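You operate a simulated robot arm through the tools that you are given. There is no shell and no other tool.

Carry out the task below with a simulated robot arm. There is one attempt and no reset: what you move stays moved.

Task
Check the docked microphones and sign out the full one.
Fine: lay it in the receiver's cradle, switch it on, slide its peg to Out; the others stay where they are, off, pegs at In; the tray stays on, the receiver muted.

Only the result counts: the job must be done as asked and must still hold three seconds after the hand-in. Knocking over, shifting, dropping, spilling or breaking anything else fails it.

Robot
A 7-joint arm with a four-finger gripper, fixed in place. Base frame: the origin is on the floor under the middle of its stand, x ahead of it, y to its left, z up; the work surface is at about z = 0.772. Readings come in m, degrees, newtons and seconds.
It reaches about 1.223 m from its shoulder. Its first joint turns from -69.0 to 172.0 degrees. Payload 3.67 kg.
The tool frame sits at the grasp point between the pads (the TCP): z along the fingers, y along the line on which they close. The tips reach 0.028 m beyond it. The gripper opens to 0.112 m; its body begins 0.073 m behind the TCP.
Orientation is told as [roll, pitch, yaw] about the base's x, y, z axes, in that order, counted from this pose: with the fingers straight down and closing along the base's y, the tool's x points along the base's -x, its y along +y and its z along -z.

Tools
- The arm moves only by the tool drive_tool. Its argument "moves" is a list of rows, each an object (a shift or turn left out is 0, a gripper value left out holds the last) with "linear": the shift along the tool's x, y, z in units of 400 mm (1.0 is 400 mm), a list of three; "delta_rot": the turn, a rotation vector about the tool's x, y, z in units of 120 degrees (1.0 is 120 degrees), a list of three. In form: [{"linear": [tx, ty, tz], "delta_rot": [wx, wy, wz]}, ...]. A call has 1 to 20 rows; each row is the pose to reach, as a shift and turn from the pose commanded when the call began, along the tool's axes at that moment. "hand" is the gripper command, from -1 (fully open) to 1 (shut), values between in proportion, set as the call begins (left out, the last holds). A call with a number of a shift or a turn outside -1 to 1 is refused whole. Each row takes 0.2 s and may step no farther than 0.05 m and 8.6 degrees from the row before; otherwise, or with a gripper value out of range, the whole call is refused. Where a pose cannot be reached the arm comes as near as it can. A force on the tool above 40 N (or 10 N above the force at the start of the call, whichever is more), or a blocked arm, ends the call early, and 0.2 s more pass. The fingers move at their own pace (about 0.1025 m/s each) and stop on an object; they squeeze with about 32 N. The grip force told is the motor's: it shows also when the fingers shut on nothing. Time passes only in rows, and 0.2 s behind the last, so rows that repeat a pose let the fingers close. It gives the time, the measured TCP pose, the force on the tool (base axes), the opening and the grip force at its end, in the units of the frame above (readings bear some noise), with the torque about the TCP (base axes, N m) and any sound that the robot's microphone picked up.
- Cameras (640 x 400 px; columns grow to the right, rows downward): "scene" is fixed at [0.3985, -0.6505, 1.4974]; the picture's right is [-0.09, -1.00, 0.00], its down [-0.93, 0.09, -0.35] and it looks along [0.35, -0.03, -0.94] (base axes); focal length 319 px, centre (320, 200). "wrist" rides on the gripper at [0.06, -0.018, -0.104] in the tool frame; the picture's right is [0.29, 0.96, 0.00], its down [-0.80, 0.24, -0.55] and it looks along [-0.53, 0.16, 0.83] (tool axes); focal length 234 px, centre (320, 200). There is no depth. A picture from a camera that has moved, and an enlarged one, comes with that camera's place and axes in the base frame and with its lens.
- snapshot(camera): a new picture of that camera. It takes no simulated time.
- lift_body(by): slides the trunk up (or, below 0, down) by that many m; the arm rides with it, the base frame stays. It gives what a move gives, with no picture.
- inspect(camera, box): a new picture of the part [left, top, right, bottom] of that camera's present view, enlarged. It takes no simulated time.
- job_done(): hands the job in; it is judged then, once.

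Places have to be worked out from the pictures, the camera data and where the tool is seen. Open the gripper and draw the arm clear of the work before you hand the job in, unless the task says otherwise.

The tools are called after "Emit:" as name(argument=value, ...) on one line, values as JSON. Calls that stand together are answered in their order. drive_tool: Moves the arm, as the interface text tells. Its arguments: {"type":"object","properties":{"moves":{"type":"array","items":{"type":"object","properties":{"linear":{"type":"array","items":{"type":"number"}},"delta_rot":{"type":"array","items":{"type":"number"}}}}},"hand":{"type":"number"}},"required":["moves"]} The other tools are called the same way: lift_body (by) moves the trunk up or down; snapshot (camera) takes a picture; inspect (camera, box) takes an enlarged picture of a part of a camera's view; job_done () hands the job in.

At the start:

```text
time: 0.0
position: [0.7013, -0.5312, 1.0979]
orientation: [0.1, 0.0, 0.0]
wrist_force: [0.0, -0.8, 0.5]
wrist_torque: [-0.01, -0.01, 0.0]
width: 0.1122
grip_force: 0.0
trunk travel left (down, up): [-0.5, 0.34]
```

scene: 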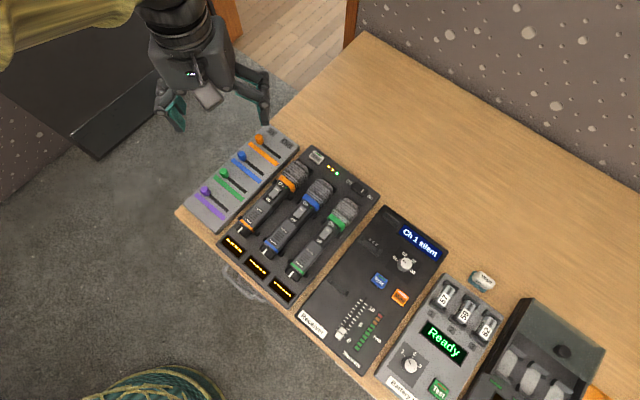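
wrist: 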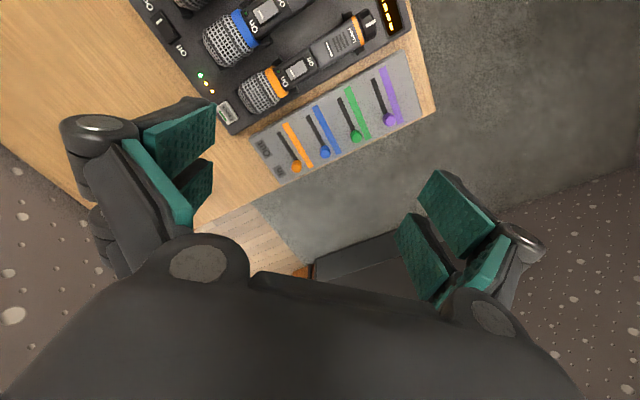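

I'll look closely at the docked microphones, the tray and the receiver before moving anything.

Emit:
inspect(camera="scene", box=[180, 120, 390, 310])

Emit:
inspect(camera="scene", box=[290, 190, 510, 400])

Emit:
inspect(camera="wrist", box=[130, 0, 450, 200])

Emit:
inspect(camera="scene", box=[210, 220, 310, 310])

```text
2.11 times, centred on (285, 215) of scene
camera zoom: at [0.3985, -0.6505, 1.4974], right [-0.09, -1.0, 0.0], down [-0.93, 0.09, -0.35], along [0.35, -0.03, -0.94], focal length 671 px, centre (394, 168)
```

zoom: 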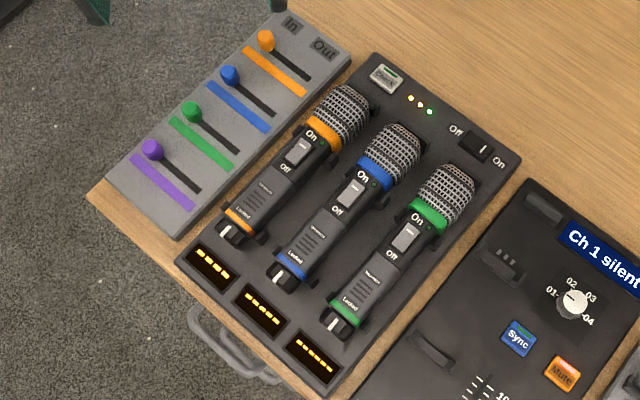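

```text
1.90 times, centred on (400, 295) of scene
camera zoom: at [0.3985, -0.6505, 1.4974], right [-0.09, -1.0, 0.0], down [-0.93, 0.09, -0.35], along [0.35, -0.03, -0.94], focal length 607 px, centre (168, 19)
```

zoom: 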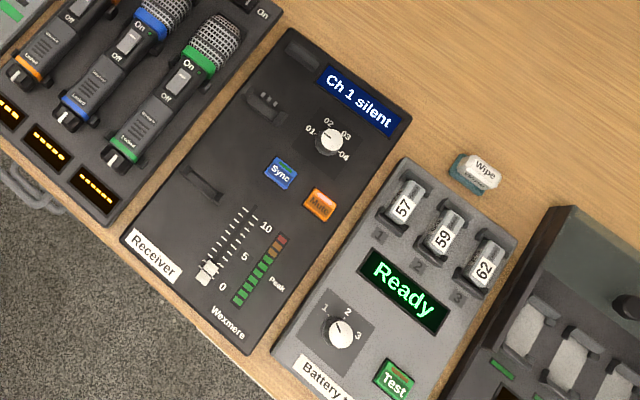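

```text
2.00 times, centred on (290, 100) of wrist
camera zoom: at [0.6416, -0.5495, 1.2028], right [-0.29, 0.96, 0.0], down [0.8, 0.24, 0.55], along [0.53, 0.16, -0.83], focal length 468 px, centre (380, 400)
```

zoom: 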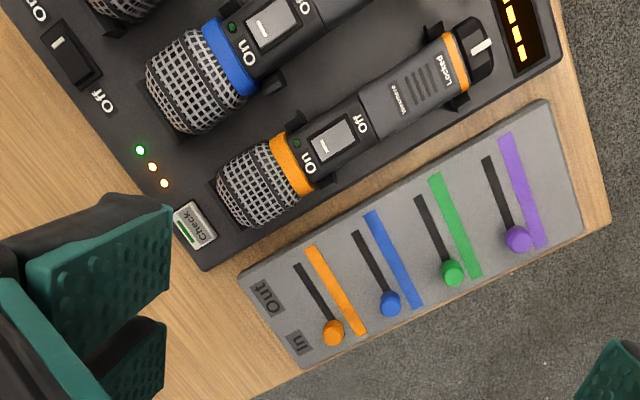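

```text
4.44 times, centred on (260, 265) of scene
camera zoom: at [0.3985, -0.6505, 1.4974], right [-0.09, -1.0, 0.0], down [-0.93, 0.09, -0.35], along [0.35, -0.03, -0.94], focal length 1417 px, centre (587, -89)
```

zoom: 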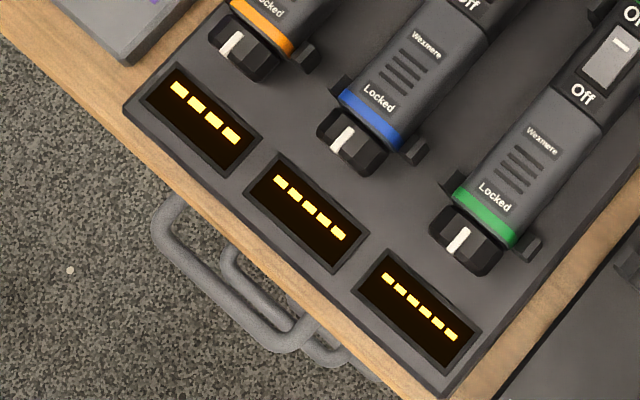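

The displays appear to show 4, 5 and 6 dashes for orange, blue and green, but I can't tell yet whether those are charge readings. I'll turn the hand 45° to match the tray and pull back high up, so the wrist camera can see the tray better.

Emit:
drive_tool(moves=[{"linear": [0.104, 0, 0], "delta_rot": [0, 0, 0.0625]}, {"linear": [0.208, 0, 0], "delta_rot": [0, 0, 0.125]}, {"linear": [0.312, 0, 0], "delta_rot": [0, 0, 0.1875]}, {"linear": [0.416, 0, 0], "delta_rot": [0, 0, 0.25]}, {"linear": [0.52, 0, 0], "delta_rot": [0, 0, 0.3125]}, {"linear": [0.624, 0, 0], "delta_rot": [0, 0, 0.375]}])

```text
time: 1.4
position: [0.4556, -0.5305, 1.0996]
orientation: [0.0, 0.0, -45.0]
wrist_force: [0.4, -0.5, 0.3]
wrist_torque: [-0.03, 0.0, 0.02]
width: 0.1118
grip_force: 0.0
trunk travel left (down, up): [-0.5, 0.34]
```

The hand is at (0.456, -0.531, 1.10) with yaw -45. Next I'll look at the tray from here.

Emit:
snapshot(camera="wrist")

Emit:
snapshot(camera="scene")

```text
taken
camera wrist: at [0.3998, -0.5008, 1.2035], right [0.47, 0.88, 0.0], down [0.73, -0.4, 0.55], along [0.49, -0.26, -0.83], focal length 234 px, centre (320, 200)
```

wrist: 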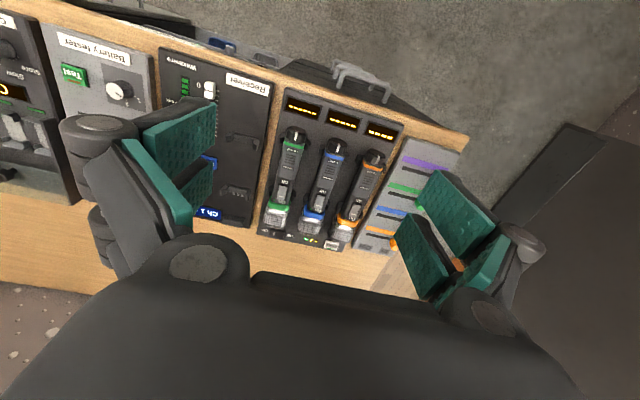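

```text
taken
```

scene: 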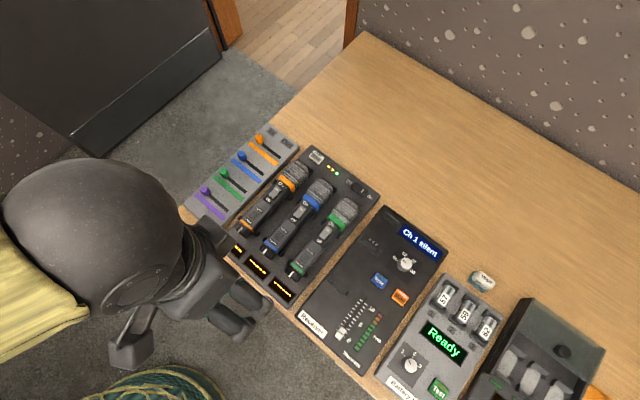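

The whole tray is in view now, so I'll enlarge the displays, the mics, the tray's far end and the receiver.

Emit:
inspect(camera="wrist", box=[260, 85, 420, 185])

Emit:
inspect(camera="wrist", box=[250, 160, 410, 260])

Emit:
inspect(camera="scene", box=[300, 140, 390, 200])

Emit:
inspect(camera="scene", box=[295, 205, 455, 365])

Emit:
inspect(camera="scene", box=[440, 260, 640, 400])

```text
4.00 times, centred on (340, 135) of wrist
camera zoom: at [0.3998, -0.5008, 1.2035], right [0.47, 0.88, 0.0], down [0.73, -0.4, 0.55], along [0.49, -0.26, -0.83], focal length 937 px, centre (240, 460)
```

zoom: 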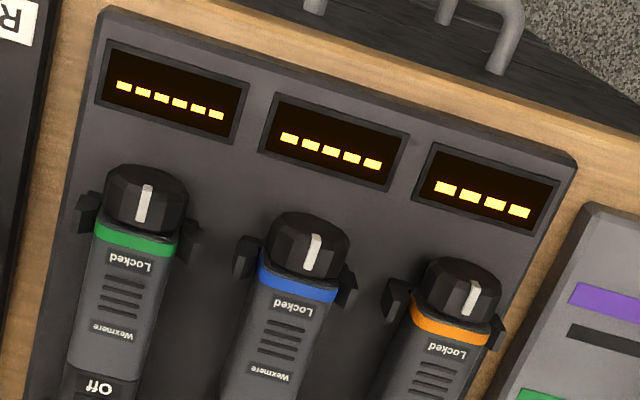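

```text
4.00 times, centred on (330, 210) of wrist
camera zoom: at [0.3998, -0.5008, 1.2035], right [0.47, 0.88, 0.0], down [0.73, -0.4, 0.55], along [0.49, -0.26, -0.83], focal length 937 px, centre (280, 160)
```

zoom: 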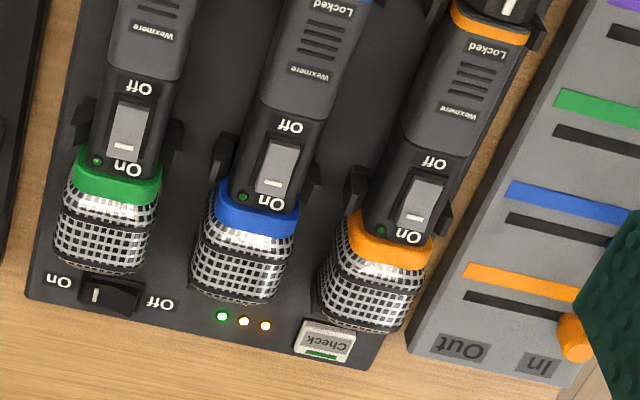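

```text
6.67 times, centred on (345, 170) of scene
camera zoom: at [0.3985, -0.6505, 1.4974], right [-0.09, -1.0, 0.0], down [-0.93, 0.09, -0.35], along [0.35, -0.03, -0.94], focal length 2125 px, centre (153, 400)
```

zoom: 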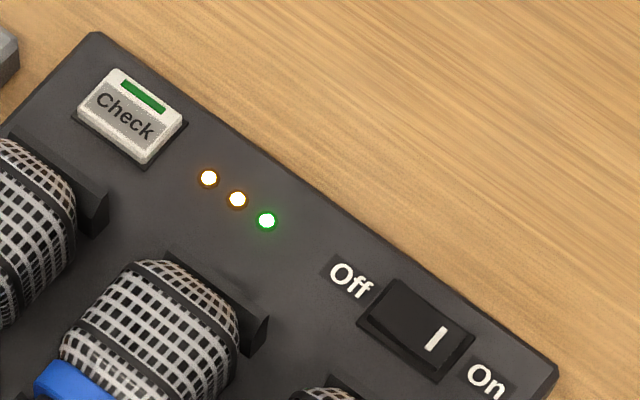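

```text
2.50 times, centred on (375, 285) of scene
camera zoom: at [0.3985, -0.6505, 1.4974], right [-0.09, -1.0, 0.0], down [-0.93, 0.09, -0.35], along [0.35, -0.03, -0.94], focal length 797 px, centre (182, -12)
```

zoom: 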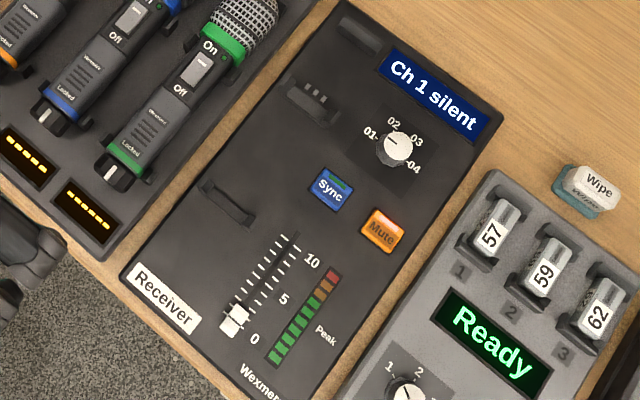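

```text
2.86 times, centred on (540, 330) of scene
camera zoom: at [0.3985, -0.6505, 1.4974], right [-0.09, -1.0, 0.0], down [-0.93, 0.09, -0.35], along [0.35, -0.03, -0.94], focal length 911 px, centre (-309, -171)
```

zoom: 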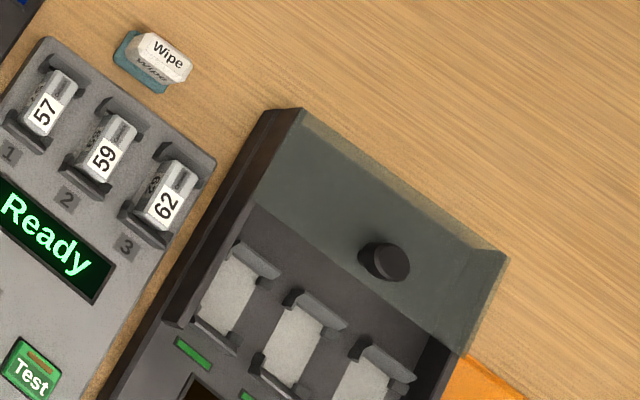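

The tray switch is on and its Check button is next to the three LEDs. The dashes look like blank placeholders, so I expect to have to press Check. I'll shut the fingers first to see what shape they make as a pressing tool.

Emit:
drive_tool(moves=[{"linear": [0, 0, 0]}, {"linear": [0, 0, 0]}, {"linear": [0, 0, 0]}, {"linear": [0, 0, 0]}], hand=1)

Emit:
snapshot(camera="wrist")

```text
time: 2.4
position: [0.4546, -0.5312, 1.0984]
orientation: [0.0, 0.0, -45.0]
wrist_force: [0.5, 0.5, -0.6]
wrist_torque: [-0.03, -0.03, 0.02]
width: 0.0
grip_force: 32.1
trunk travel left (down, up): [-0.5, 0.34]
```

```text
taken
camera wrist: at [0.4005, -0.5017, 1.2029], right [0.47, 0.88, 0.0], down [0.73, -0.39, 0.55], along [0.49, -0.26, -0.83], focal length 234 px, centre (320, 200)
```

wrist: 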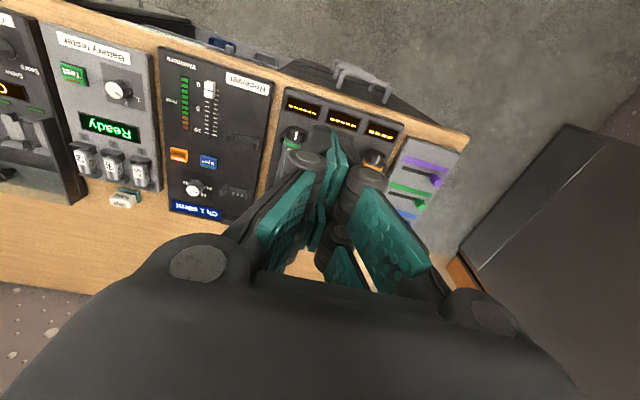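

Emit:
inspect(camera="wrist", box=[220, 100, 460, 300])

Emit:
inspect(camera="scene", box=[80, 180, 300, 380])

```text
2.00 times, centred on (340, 200) of wrist
camera zoom: at [0.4005, -0.5017, 1.2029], right [0.47, 0.88, 0.0], down [0.73, -0.39, 0.55], along [0.49, -0.26, -0.83], focal length 468 px, centre (280, 200)
```

zoom: 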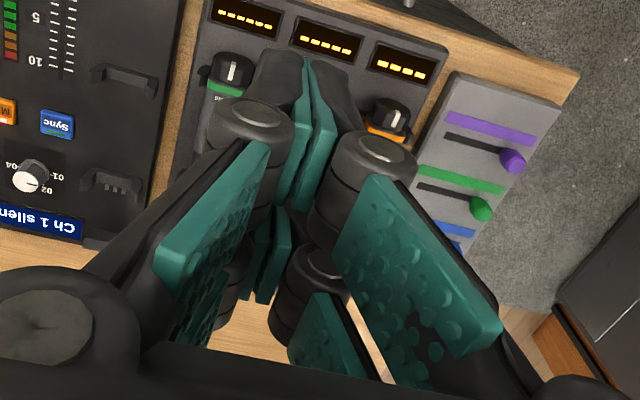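

```text
2.00 times, centred on (190, 280) of scene
camera zoom: at [0.3985, -0.6505, 1.4974], right [-0.09, -1.0, 0.0], down [-0.93, 0.09, -0.35], along [0.35, -0.03, -0.94], focal length 638 px, centre (580, 40)
```

zoom: 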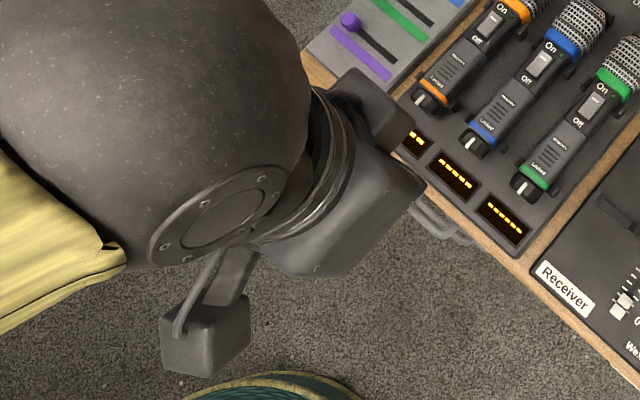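

Closed, the fingers form two pairs about 4 cm apart along tool x. I'll open them again for a clear view and move closer over the tray, at about (0.60, -0.575, 0.98), to read the details and fix positions.

Emit:
drive_tool(moves=[{"linear": [-0.0668, 0.0357, 0.059]}, {"linear": [-0.1336, 0.0714, 0.118]}, {"linear": [-0.2004, 0.1071, 0.177]}, {"linear": [-0.2672, 0.1428, 0.236]}, {"linear": [-0.334, 0.1785, 0.295]}, {"linear": [-0.334, 0.1785, 0.295]}], hand=-1)

Emit:
snapshot(camera="wrist")

Emit:
inspect(camera="wrist", box=[210, 60, 430, 260])

```text
time: 3.8
position: [0.5965, -0.5752, 0.9827]
orientation: [0.0, -0.1, -45.1]
wrist_force: [-0.2, 1.2, 1.4]
wrist_torque: [-0.01, -0.04, 0.03]
width: 0.1123
grip_force: 0.2
trunk travel left (down, up): [-0.5, 0.34]
```

```text
taken
camera wrist: at [0.54, -0.5449, 1.0869], right [0.47, 0.88, 0.0], down [0.73, -0.39, 0.55], along [0.49, -0.26, -0.83], focal length 234 px, centre (320, 200)
```

wrist: 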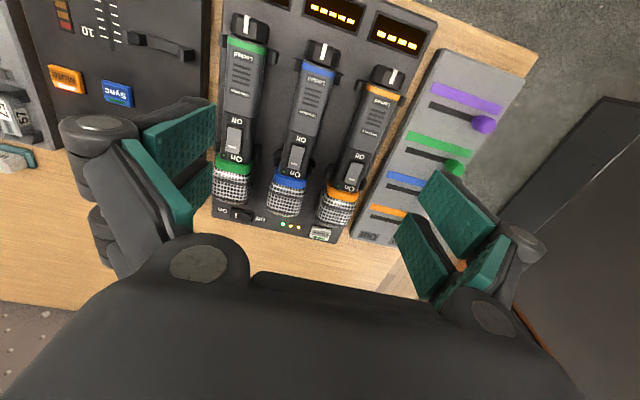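

```text
2.00 times, centred on (320, 160) of wrist
camera zoom: at [0.54, -0.5449, 1.0869], right [0.47, 0.88, 0.0], down [0.73, -0.39, 0.55], along [0.49, -0.26, -0.83], focal length 468 px, centre (320, 280)
```

zoom: 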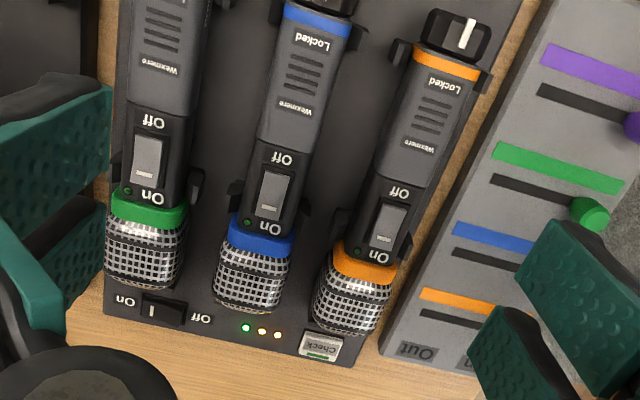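

The button works out to about (0.777, -0.672, 0.785), with roughly 3 cm of free space to the orange mic head. I'll close the fingers and hover so the tail-side pair is above the button and the other pair is out past the tray edge.

Emit:
drive_tool(moves=[{"linear": [-0.0911, 0.0247, 0.01]}, {"linear": [-0.1823, 0.0493, 0.02]}, {"linear": [-0.2734, 0.074, 0.03]}, {"linear": [-0.3645, 0.0987, 0.06]}, {"linear": [-0.4557, 0.1233, 0.13]}, {"linear": [-0.5468, 0.148, 0.2075]}, {"linear": [-0.5468, 0.148, 0.2075]}], hand=1)

Emit:
snapshot(camera="wrist")

Emit:
snapshot(camera="scene")

```text
time: 5.4
position: [0.7928, -0.6844, 0.9]
orientation: [0.0, 0.1, -44.9]
wrist_force: [0.0, 0.1, 0.9]
wrist_torque: [-0.04, -0.01, 0.03]
width: 0.0
grip_force: 32.7
trunk travel left (down, up): [-0.5, 0.34]
```

```text
taken
camera wrist: at [0.7359, -0.6553, 1.0037], right [0.47, 0.88, 0.0], down [0.73, -0.39, 0.56], along [0.49, -0.26, -0.83], focal length 234 px, centre (320, 200)
```

wrist: 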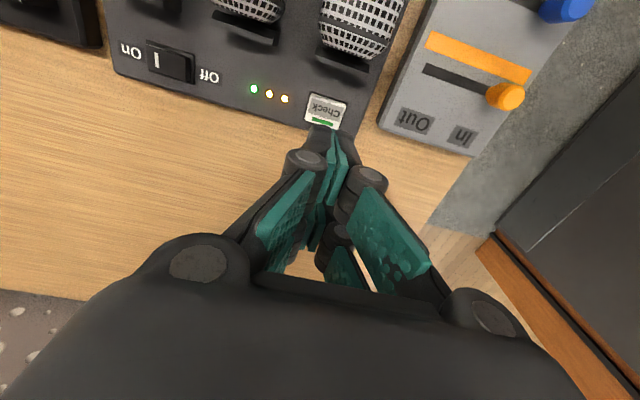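

```text
taken
```

scene: 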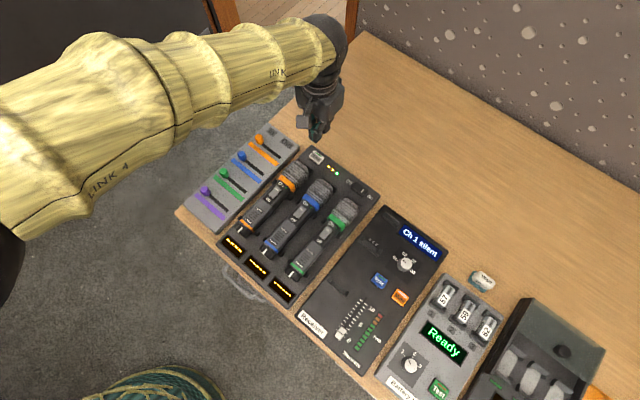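

From this almost vertical view the button is at about (0.779, -0.6725). I'll shift 6 mm outward and lower until the tips are about 1.5 cm above it.

Emit:
drive_tool(moves=[{"linear": [-0.015, -0.003, 0.06]}, {"linear": [-0.015, -0.003, 0.12]}, {"linear": [-0.015, -0.003, 0.17]}, {"linear": [-0.015, -0.003, 0.17]}])

Emit:
inspect(camera="wrist", box=[220, 20, 420, 180])

Emit:
inspect(camera="scene", box=[270, 110, 390, 190])

```text
time: 6.4
position: [0.7953, -0.6933, 0.83]
orientation: [0.0, 0.1, -45.0]
wrist_force: [-1.2, -0.4, -0.5]
wrist_torque: [-0.03, 0.01, 0.0]
width: 0.0
grip_force: 32.7
trunk travel left (down, up): [-0.5, 0.34]
```

```text
2.50 times, centred on (320, 100) of wrist
camera zoom: at [0.7402, -0.6632, 0.9339], right [0.47, 0.88, 0.0], down [0.73, -0.39, 0.55], along [0.49, -0.26, -0.83], focal length 585 px, centre (320, 450)
```

zoom: 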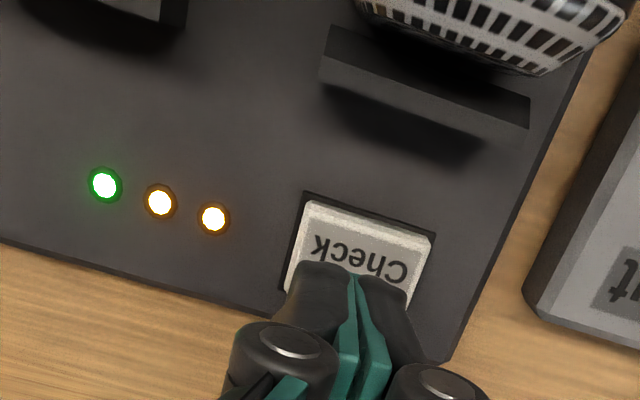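

```text
5.00 times, centred on (330, 150) of scene
camera zoom: at [0.3985, -0.6505, 1.4974], right [-0.09, -1.0, 0.0], down [-0.93, 0.09, -0.35], along [0.35, -0.03, -0.94], focal length 1594 px, centre (270, 450)
```

zoom: 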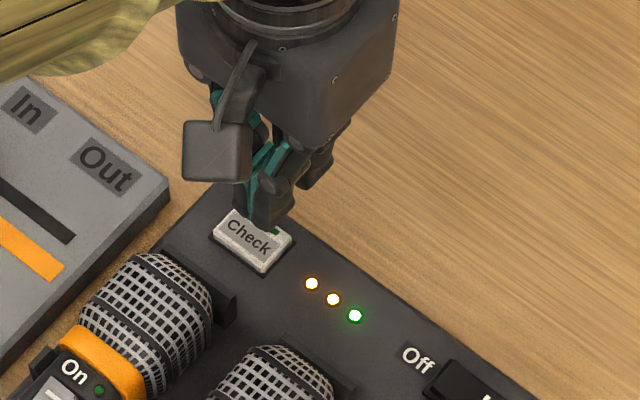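

The tips are above the outer half of the Check button and clear of the mic head. I'll go down slowly to the button surface and watch the force.

Emit:
drive_tool(moves=[{"linear": [0, 0, 0.01]}, {"linear": [0, 0, 0.02]}, {"linear": [0, 0, 0.025]}, {"linear": [0, 0, 0.03]}])

Emit:
inspect(camera="wrist", box=[220, 20, 420, 180])

```text
time: 7.4
position: [0.7972, -0.6937, 0.8155]
orientation: [0.0, 0.0, -45.1]
wrist_force: [0.2, 0.2, 0.7]
wrist_torque: [0.02, 0.0, -0.01]
width: 0.0002
grip_force: 32.1
trunk travel left (down, up): [-0.5, 0.34]
```

```text
2.50 times, centred on (320, 100) of wrist
camera zoom: at [0.7415, -0.6637, 0.9207], right [0.47, 0.88, 0.0], down [0.73, -0.39, 0.55], along [0.49, -0.26, -0.83], focal length 585 px, centre (320, 450)
```

zoom: 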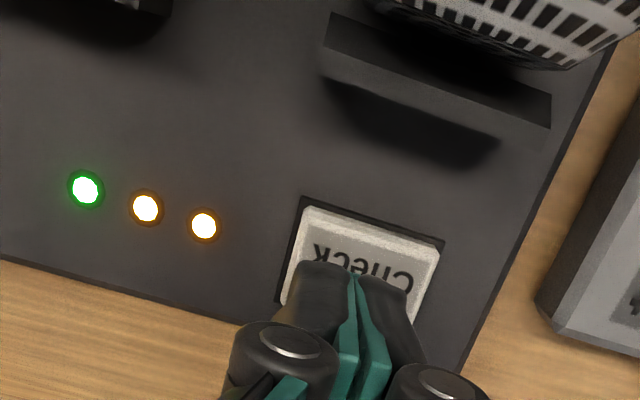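

There's no contact yet at tip height 0.787. I'll go on down in 1.5 mm steps.

Emit:
drive_tool(moves=[{"linear": [0, 0, 0.004]}, {"linear": [0, 0, 0.008]}, {"linear": [0, 0, 0.012]}])

Emit:
inspect(camera="wrist", box=[220, 20, 420, 180])

```text
time: 8.2
position: [0.7986, -0.6938, 0.812]
orientation: [0.0, 0.1, -45.0]
wrist_force: [0.0, 0.3, -0.6]
wrist_torque: [0.01, -0.02, -0.02]
width: 0.0001
grip_force: 32.1
trunk travel left (down, up): [-0.5, 0.34]
```

```text
2.50 times, centred on (320, 100) of wrist
camera zoom: at [0.7419, -0.6643, 0.9164], right [0.47, 0.88, 0.0], down [0.73, -0.39, 0.55], along [0.49, -0.26, -0.83], focal length 585 px, centre (320, 450)
```

zoom: 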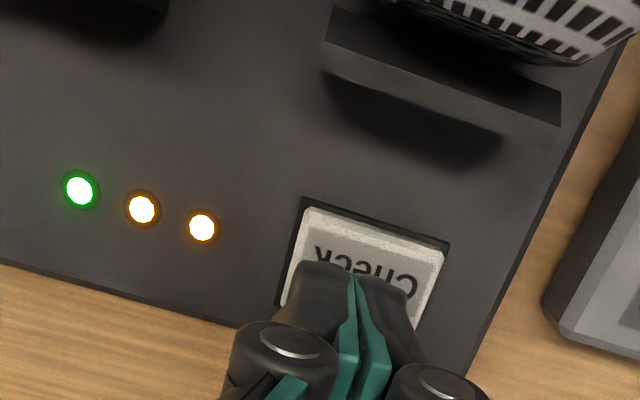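

Emit:
drive_tool(moves=[{"linear": [0, 0, 0.004]}, {"linear": [0, 0, 0.008]}, {"linear": [0, 0, 0.012]}])

Emit:
inspect(camera="wrist", box=[220, 20, 420, 180])

```text
time: 9.0
position: [0.7971, -0.6942, 0.8082]
orientation: [0.0, 0.0, -45.0]
wrist_force: [0.5, -1.2, -0.1]
wrist_torque: [-0.01, 0.03, 0.02]
width: 0.0
grip_force: 31.6
trunk travel left (down, up): [-0.5, 0.34]
```

```text
2.50 times, centred on (320, 100) of wrist
camera zoom: at [0.7413, -0.6644, 0.9115], right [0.47, 0.88, 0.0], down [0.73, -0.39, 0.55], along [0.49, -0.26, -0.83], focal length 585 px, centre (320, 450)
```

zoom: 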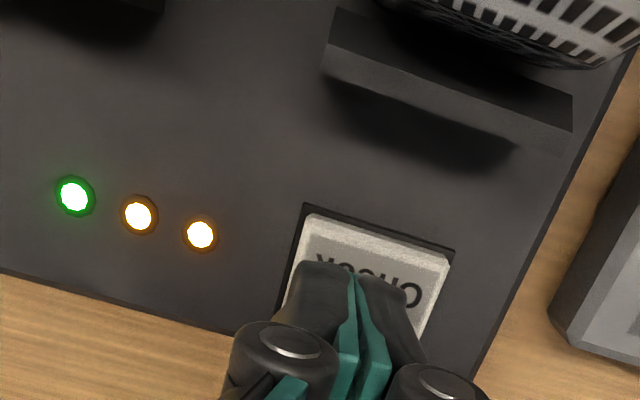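

Emit:
drive_tool(moves=[{"linear": [0, 0, 0.003]}, {"linear": [0, 0, 0.006]}, {"linear": [0, 0, 0.009]}])

Emit:
inspect(camera="wrist", box=[220, 20, 420, 180])

Emit:
inspect(camera="scene", box=[270, 110, 390, 190])

```text
time: 9.8
position: [0.7974, -0.694, 0.805]
orientation: [0.0, 0.1, -45.0]
wrist_force: [-0.7, 0.0, 0.2]
wrist_torque: [0.02, -0.04, 0.01]
width: 0.0001
grip_force: 32.1
trunk travel left (down, up): [-0.5, 0.34]
```

```text
2.50 times, centred on (320, 100) of wrist
camera zoom: at [0.7416, -0.6644, 0.9088], right [0.47, 0.88, 0.0], down [0.73, -0.39, 0.55], along [0.49, -0.26, -0.83], focal length 585 px, centre (320, 450)
```

zoom: 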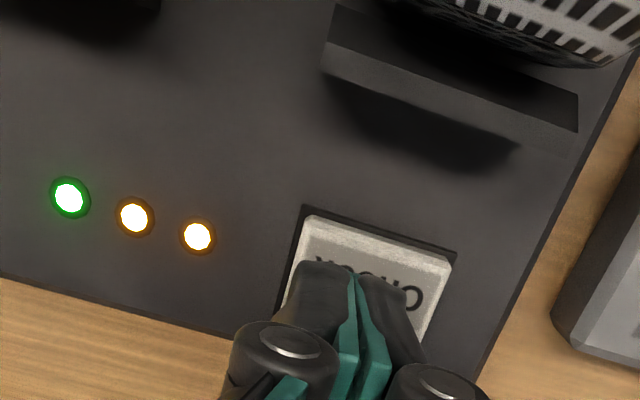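

```text
5.00 times, centred on (330, 150) of scene
camera zoom: at [0.3985, -0.6505, 1.4974], right [-0.09, -1.0, 0.0], down [-0.93, 0.09, -0.35], along [0.35, -0.03, -0.94], focal length 1594 px, centre (270, 450)
```

zoom: 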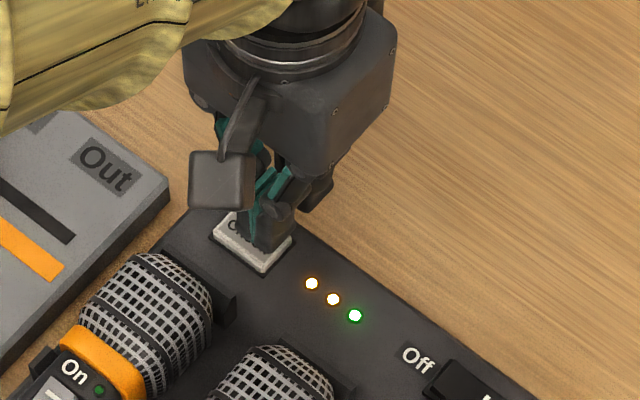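

Still no contact, so the closed tips must reach a little less far than the nominal 0.028. I'll keep stepping down gently.

Emit:
drive_tool(moves=[{"linear": [0, 0, 0.003]}, {"linear": [0, 0, 0.006]}, {"linear": [0, 0, 0.009]}])

Emit:
inspect(camera="wrist", box=[220, 20, 420, 180])

```text
time: 10.6
position: [0.7969, -0.6943, 0.8012]
orientation: [-0.1, 0.1, -45.0]
wrist_force: [-0.3, 0.8, 4.5]
wrist_torque: [0.07, 0.06, 0.0]
width: 0.0061
grip_force: 35.8
trunk travel left (down, up): [-0.5, 0.34]
heard: click
```

```text
2.50 times, centred on (320, 100) of wrist
camera zoom: at [0.7416, -0.6642, 0.9058], right [0.47, 0.88, 0.0], down [0.73, -0.39, 0.55], along [0.49, -0.26, -0.83], focal length 585 px, centre (320, 450)
```

zoom: 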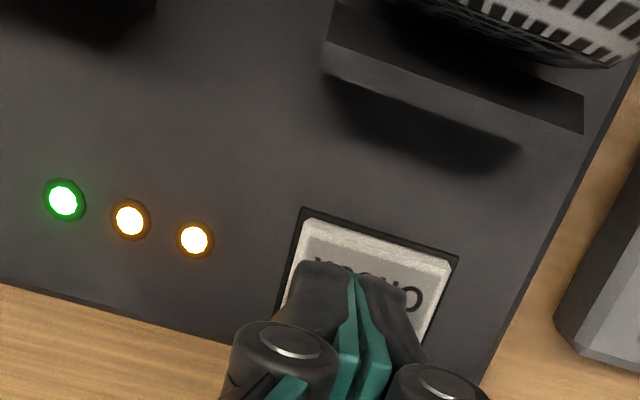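

I heard a click, so the button went in. I'll check whether the displays changed.

Emit:
inspect(camera="scene", box=[210, 220, 310, 310])

Emit:
snapshot(camera="scene")

```text
4.44 times, centred on (260, 265) of scene
camera zoom: at [0.3985, -0.6505, 1.4974], right [-0.09, -1.0, 0.0], down [-0.93, 0.09, -0.35], along [0.35, -0.03, -0.94], focal length 1417 px, centre (587, -89)
```

zoom: 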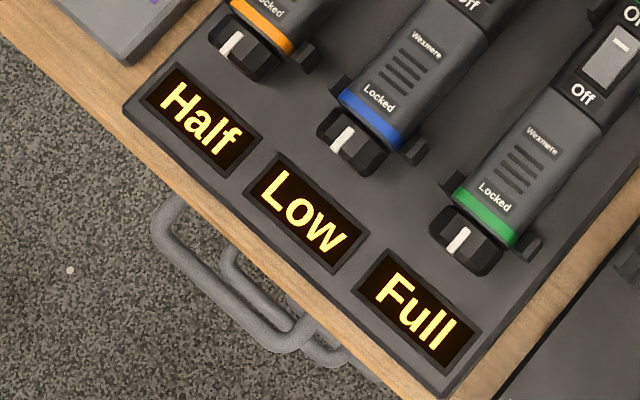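

```text
taken
```

scene: 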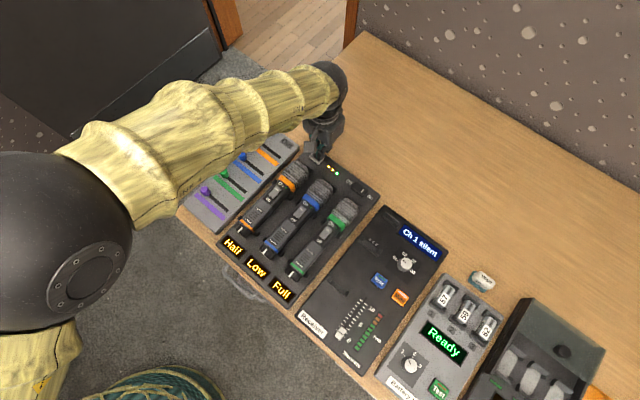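

The readings are orange Half, blue Low and green Full, so green is the mic to sign out. I'll lift straight up off the button.

Emit:
drive_tool(moves=[{"linear": [0, 0, -0.1]}, {"linear": [0, 0, -0.22]}, {"linear": [0, 0, -0.34]}, {"linear": [0, 0, -0.4]}])

Emit:
inspect(camera="scene", box=[290, 130, 390, 210])

```text
time: 11.6
position: [0.7983, -0.695, 0.9612]
orientation: [0.0, 0.0, -45.0]
wrist_force: [1.0, -0.3, 1.0]
wrist_torque: [0.02, -0.01, 0.01]
width: 0.0001
grip_force: 35.8
trunk travel left (down, up): [-0.5, 0.34]
```

```text
5.00 times, centred on (340, 170) of scene
camera zoom: at [0.3985, -0.6505, 1.4974], right [-0.09, -1.0, 0.0], down [-0.93, 0.09, -0.35], along [0.35, -0.03, -0.94], focal length 1594 px, centre (220, 350)
```

zoom: 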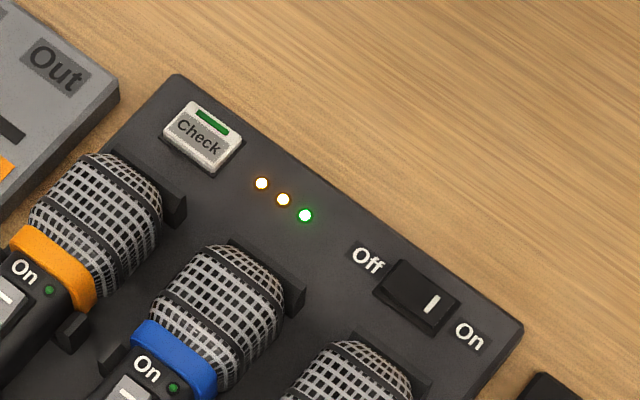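

Next I'll open the hand and move back over the near edge to view the green mic and the receiver's cradle together.

Emit:
drive_tool(moves=[{"linear": [0.084, -0.0725, 0]}, {"linear": [0.168, -0.145, 0]}, {"linear": [0.252, -0.2175, 0]}, {"linear": [0.336, -0.29, 0]}, {"linear": [0.42, -0.3625, 0]}, {"linear": [0.504, -0.435, 0]}, {"linear": [0.588, -0.5075, 0]}, {"linear": [0.672, -0.58, 0]}, {"linear": [0.672, -0.58, 0]}], hand=-1)

Emit:
snapshot(camera="wrist")

Emit:
inspect(camera="wrist", box=[220, 0, 420, 240])

```text
time: 13.6
position: [0.4441, -0.6679, 0.9579]
orientation: [0.0, 0.1, -45.0]
wrist_force: [-0.7, 0.0, -0.2]
wrist_torque: [0.03, 0.01, -0.02]
width: 0.1122
grip_force: 0.0
trunk travel left (down, up): [-0.5, 0.34]
```

```text
taken
camera wrist: at [0.3886, -0.6368, 1.0626], right [0.47, 0.88, 0.0], down [0.73, -0.39, 0.55], along [0.49, -0.26, -0.83], focal length 234 px, centre (320, 200)
```

wrist: 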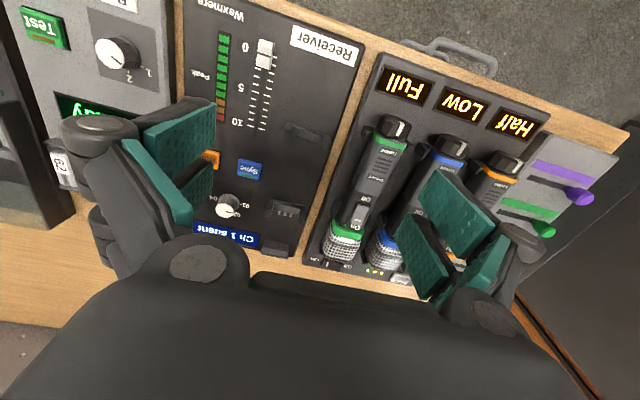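

```text
1.67 times, centred on (320, 120) of wrist
camera zoom: at [0.3886, -0.6368, 1.0626], right [0.47, 0.88, 0.0], down [0.73, -0.39, 0.55], along [0.49, -0.26, -0.83], focal length 390 px, centre (320, 333)
```

zoom: 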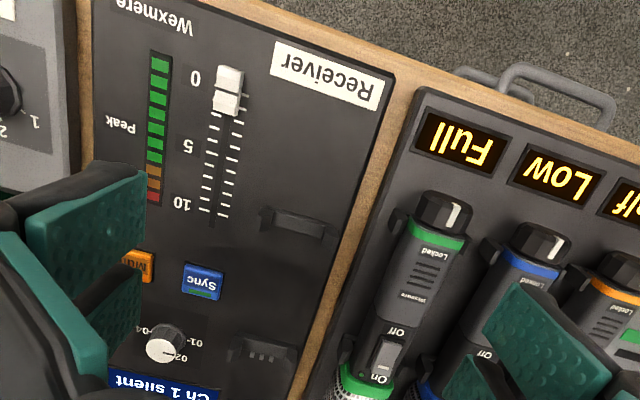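

Emit:
inspect(camera="wrist", box=[310, 100, 430, 190])

Emit:
inspect(camera="wrist", box=[310, 180, 430, 280])

Emit:
inspect(camera="wrist", box=[220, 100, 350, 270])

Emit:
inspect(camera="scene", box=[320, 190, 420, 270])

```text
4.44 times, centred on (370, 145) of wrist
camera zoom: at [0.3886, -0.6368, 1.0626], right [0.47, 0.88, 0.0], down [0.73, -0.39, 0.55], along [0.49, -0.26, -0.83], focal length 1041 px, centre (98, 444)
```

zoom: 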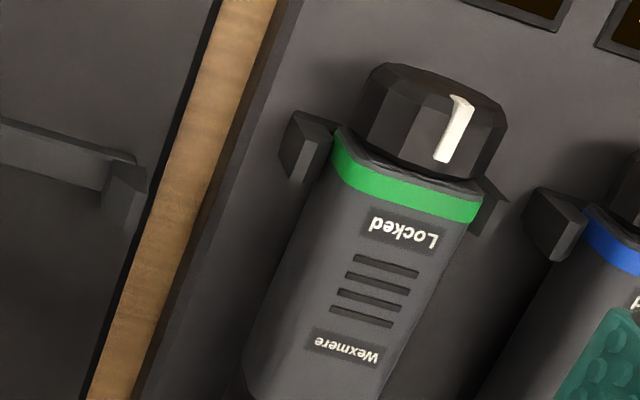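

```text
4.00 times, centred on (370, 230) of wrist
camera zoom: at [0.3886, -0.6368, 1.0626], right [0.47, 0.88, 0.0], down [0.73, -0.39, 0.55], along [0.49, -0.26, -0.83], focal length 937 px, centre (120, 80)
```

zoom: 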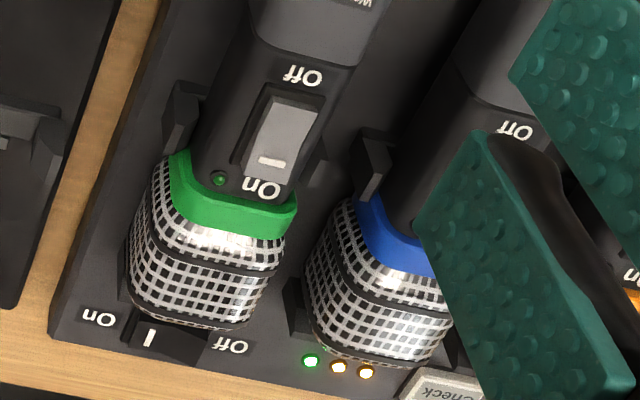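

```text
2.35 times, centred on (285, 185) of wrist
camera zoom: at [0.3886, -0.6368, 1.0626], right [0.47, 0.88, 0.0], down [0.73, -0.39, 0.55], along [0.49, -0.26, -0.83], focal length 551 px, centre (402, 235)
```

zoom: 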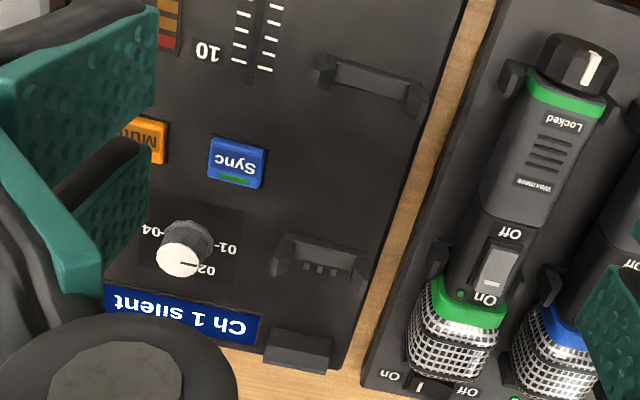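

```text
5.00 times, centred on (370, 230) of scene
camera zoom: at [0.3985, -0.6505, 1.4974], right [-0.09, -1.0, 0.0], down [-0.93, 0.09, -0.35], along [0.35, -0.03, -0.94], focal length 1594 px, centre (70, 50)
```

zoom: 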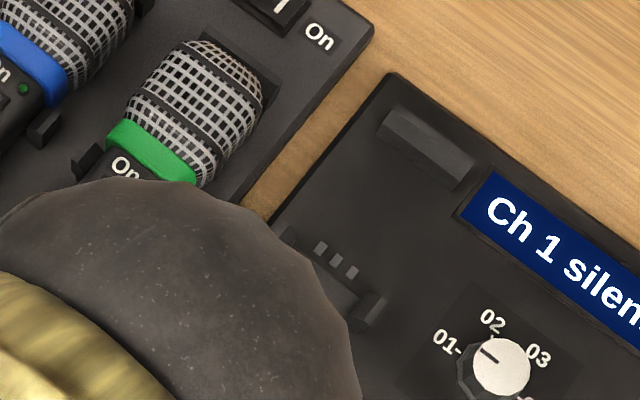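

Pairing two wrist views puts the green mic's rocker at (0.574, -0.677, 0.8225) and the body top near z = 0.814. The cradle has a tail bracket, a neck bracket with contact pins and an end stop, parallel to the mic and about 9 cm to the side. To get the exact offset, I'll shift the camera by that estimate and compare the two sets of brackets in matched views.

Emit:
drive_tool(moves=[{"linear": [0.0294, 0.1137, 0]}, {"linear": [0.0588, 0.2275, 0]}, {"linear": [0.0588, 0.2275, 0]}])

Emit:
snapshot(camera="wrist")

Emit:
inspect(camera="wrist", box=[220, 100, 350, 270])

```text
time: 14.4
position: [0.4902, -0.5854, 0.9607]
orientation: [0.0, 0.0, -45.0]
wrist_force: [0.4, 0.2, 0.1]
wrist_torque: [0.01, -0.03, 0.03]
width: 0.1119
grip_force: 0.1
trunk travel left (down, up): [-0.5, 0.34]
```

```text
taken
camera wrist: at [0.4344, -0.5557, 1.065], right [0.47, 0.88, 0.0], down [0.73, -0.4, 0.55], along [0.49, -0.26, -0.83], focal length 234 px, centre (320, 200)
```

wrist: 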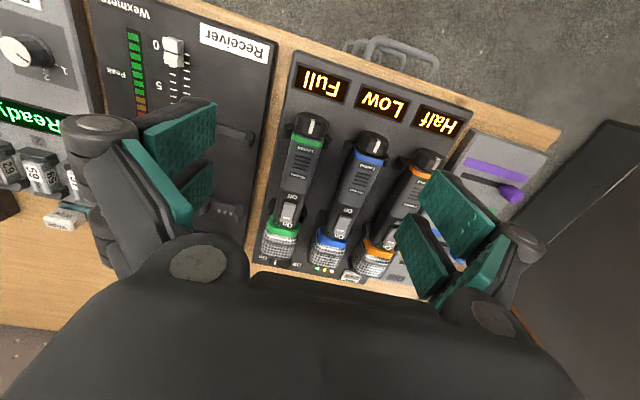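

```text
2.35 times, centred on (285, 185) of wrist
camera zoom: at [0.4344, -0.5557, 1.065], right [0.47, 0.88, 0.0], down [0.73, -0.4, 0.55], along [0.49, -0.26, -0.83], focal length 551 px, centre (402, 235)
```

zoom: 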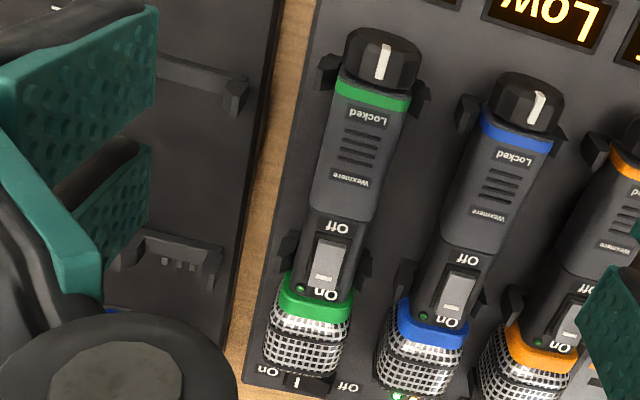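

The mic's brackets here fall on nearly the same pixels as the cradle's did in the earlier view, so the offset of about +0.024 along the mic and -0.091 across it is close. I'll enlarge both views to refine it.

Emit:
inspect(camera="wrist", box=[270, 105, 350, 155])

Emit:
inspect(camera="wrist", box=[255, 180, 335, 230])

Emit:
drive_tool(moves=[{"linear": [-0.0294, -0.1137, 0]}, {"linear": [-0.0588, -0.2275, 0]}, {"linear": [-0.0588, -0.2275, 0]}, {"linear": [-0.0588, -0.2275, 0]}])

Emit:
inspect(camera="wrist", box=[270, 105, 350, 155])

Emit:
inspect(camera="wrist", box=[255, 180, 335, 230])

```text
8.00 times, centred on (310, 130) of wrist
camera zoom: at [0.4344, -0.5557, 1.065], right [0.47, 0.88, 0.0], down [0.73, -0.4, 0.55], along [0.49, -0.26, -0.83], focal length 1873 px, centre (400, 760)
```

zoom: 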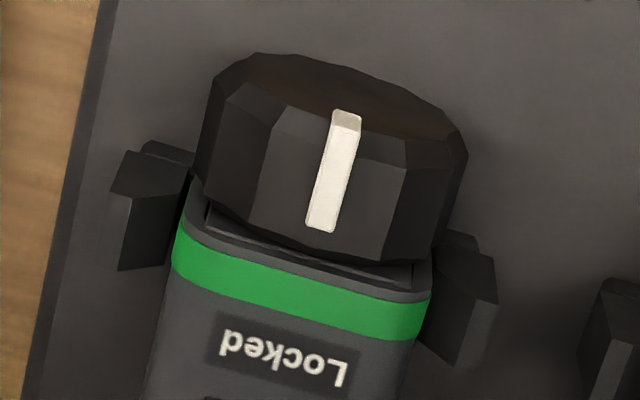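

```text
8.00 times, centred on (295, 205) of wrist
camera zoom: at [0.4344, -0.5557, 1.065], right [0.47, 0.88, 0.0], down [0.73, -0.4, 0.55], along [0.49, -0.26, -0.83], focal length 1873 px, centre (520, 160)
```

zoom: 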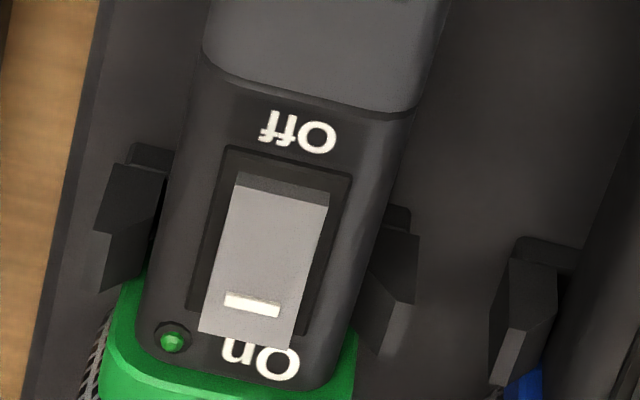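

```text
time: 15.4
position: [0.4414, -0.6673, 0.9595]
orientation: [-0.1, 0.0, -45.0]
wrist_force: [-0.2, -0.9, -0.4]
wrist_torque: [0.01, 0.01, 0.03]
width: 0.1119
grip_force: 0.1
trunk travel left (down, up): [-0.5, 0.34]
```

```text
8.00 times, centred on (310, 130) of wrist
camera zoom: at [0.3862, -0.6374, 1.0641], right [0.47, 0.88, 0.0], down [0.73, -0.39, 0.55], along [0.49, -0.26, -0.83], focal length 1873 px, centre (400, 760)
```

zoom: 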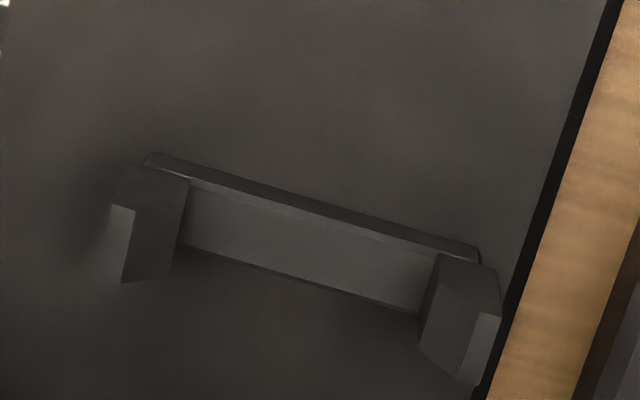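

```text
8.00 times, centred on (295, 205) of wrist
camera zoom: at [0.3862, -0.6374, 1.0641], right [0.47, 0.88, 0.0], down [0.73, -0.39, 0.55], along [0.49, -0.26, -0.83], focal length 1873 px, centre (520, 160)
```

zoom: 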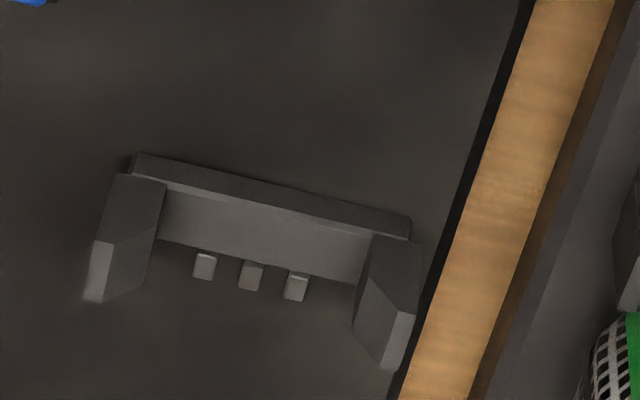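

The close-ups refine the tray-to-cradle shift to about +26 mm along the mic toward the head and -90 mm across it. I'll narrow the fingers to about 54 mm so they miss the blue mic, then hover above the green body at (0.547, -0.650).

Emit:
drive_tool(moves=[{"linear": [-0.038, 0.0537, 0.0]}, {"linear": [-0.076, 0.1074, 0.0]}, {"linear": [-0.114, 0.1611, 0.02]}, {"linear": [-0.152, 0.2148, 0.1]}, {"linear": [-0.152, 0.2148, 0.18]}, {"linear": [-0.152, 0.2148, 0.18]}], hand=0.036)

Emit:
snapshot(camera="wrist")

Emit:
snapshot(camera="scene")

```text
time: 16.8
position: [0.545, -0.6478, 0.8871]
orientation: [0.1, 0.0, -44.9]
wrist_force: [0.2, 0.6, -0.1]
wrist_torque: [-0.06, 0.0, -0.02]
width: 0.0542
grip_force: 0.0
trunk travel left (down, up): [-0.5, 0.34]
```

```text
taken
camera wrist: at [0.4897, -0.6189, 0.993], right [0.47, 0.88, 0.0], down [0.73, -0.39, 0.55], along [0.49, -0.26, -0.83], focal length 234 px, centre (320, 200)
```

wrist: 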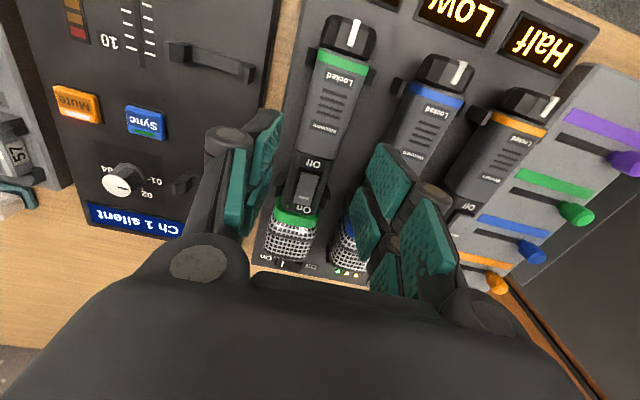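

```text
taken
```

scene: 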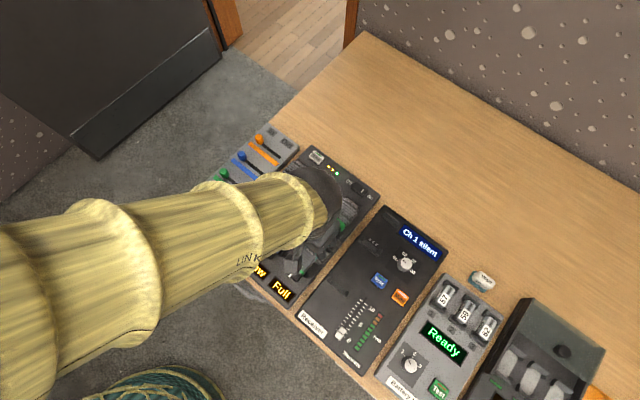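

The tool axis is right over the mic body, between "Wexmere" and "Off", and the finger spread matches what I calculated. I'll lower part of the way and check clearance to the blue mic.

Emit:
drive_tool(moves=[{"linear": [-0.004, 0, 0.04]}, {"linear": [-0.004, 0, 0.08]}, {"linear": [-0.004, 0, 0.12]}, {"linear": [-0.004, 0, 0.12]}])

Emit:
inspect(camera="wrist", box=[190, 40, 480, 260])

```text
time: 17.8
position: [0.5486, -0.6502, 0.8407]
orientation: [0.0, 0.0, -45.0]
wrist_force: [0.3, 0.0, -0.3]
wrist_torque: [-0.03, -0.01, 0.03]
width: 0.0542
grip_force: 0.1
trunk travel left (down, up): [-0.5, 0.34]
```

```text
1.82 times, centred on (335, 150) of wrist
camera zoom: at [0.4916, -0.6206, 0.9447], right [0.47, 0.88, 0.0], down [0.73, -0.39, 0.55], along [0.49, -0.26, -0.83], focal length 426 px, centre (293, 291)
```

zoom: 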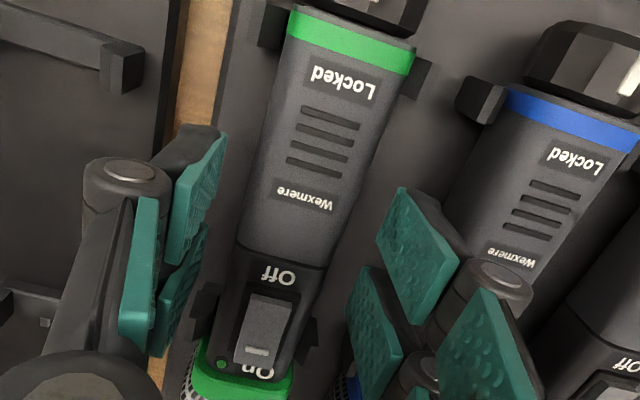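

Clearance is good on both sides. I'll go down the remaining 3 cm to grasp height.

Emit:
drive_tool(moves=[{"linear": [0.0, 0, 0.025]}, {"linear": [0.0, 0, 0.05]}, {"linear": [0.0, 0, 0.07]}, {"linear": [0.0, 0, 0.081]}, {"linear": [0.0, 0, 0.081]}])

Emit:
inspect(camera="wrist", box=[190, 40, 480, 260])

```text
time: 19.0
position: [0.5492, -0.6512, 0.8081]
orientation: [0.0, 0.0, -45.0]
wrist_force: [0.9, -0.4, 0.6]
wrist_torque: [-0.03, -0.03, 0.02]
width: 0.0541
grip_force: 0.1
trunk travel left (down, up): [-0.5, 0.34]
```

```text
1.82 times, centred on (335, 150) of wrist
camera zoom: at [0.4926, -0.6212, 0.9125], right [0.47, 0.88, 0.0], down [0.73, -0.39, 0.55], along [0.49, -0.26, -0.83], focal length 426 px, centre (293, 291)
```

zoom: 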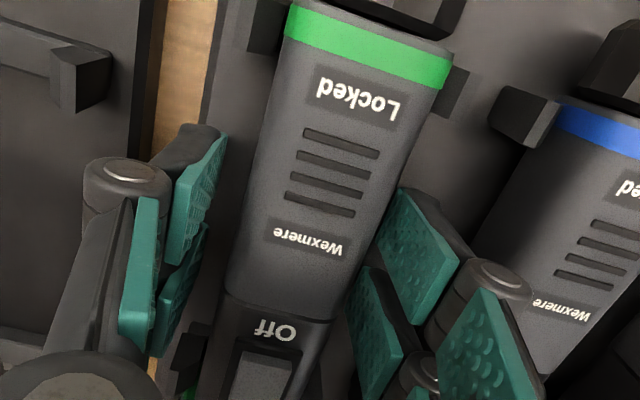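

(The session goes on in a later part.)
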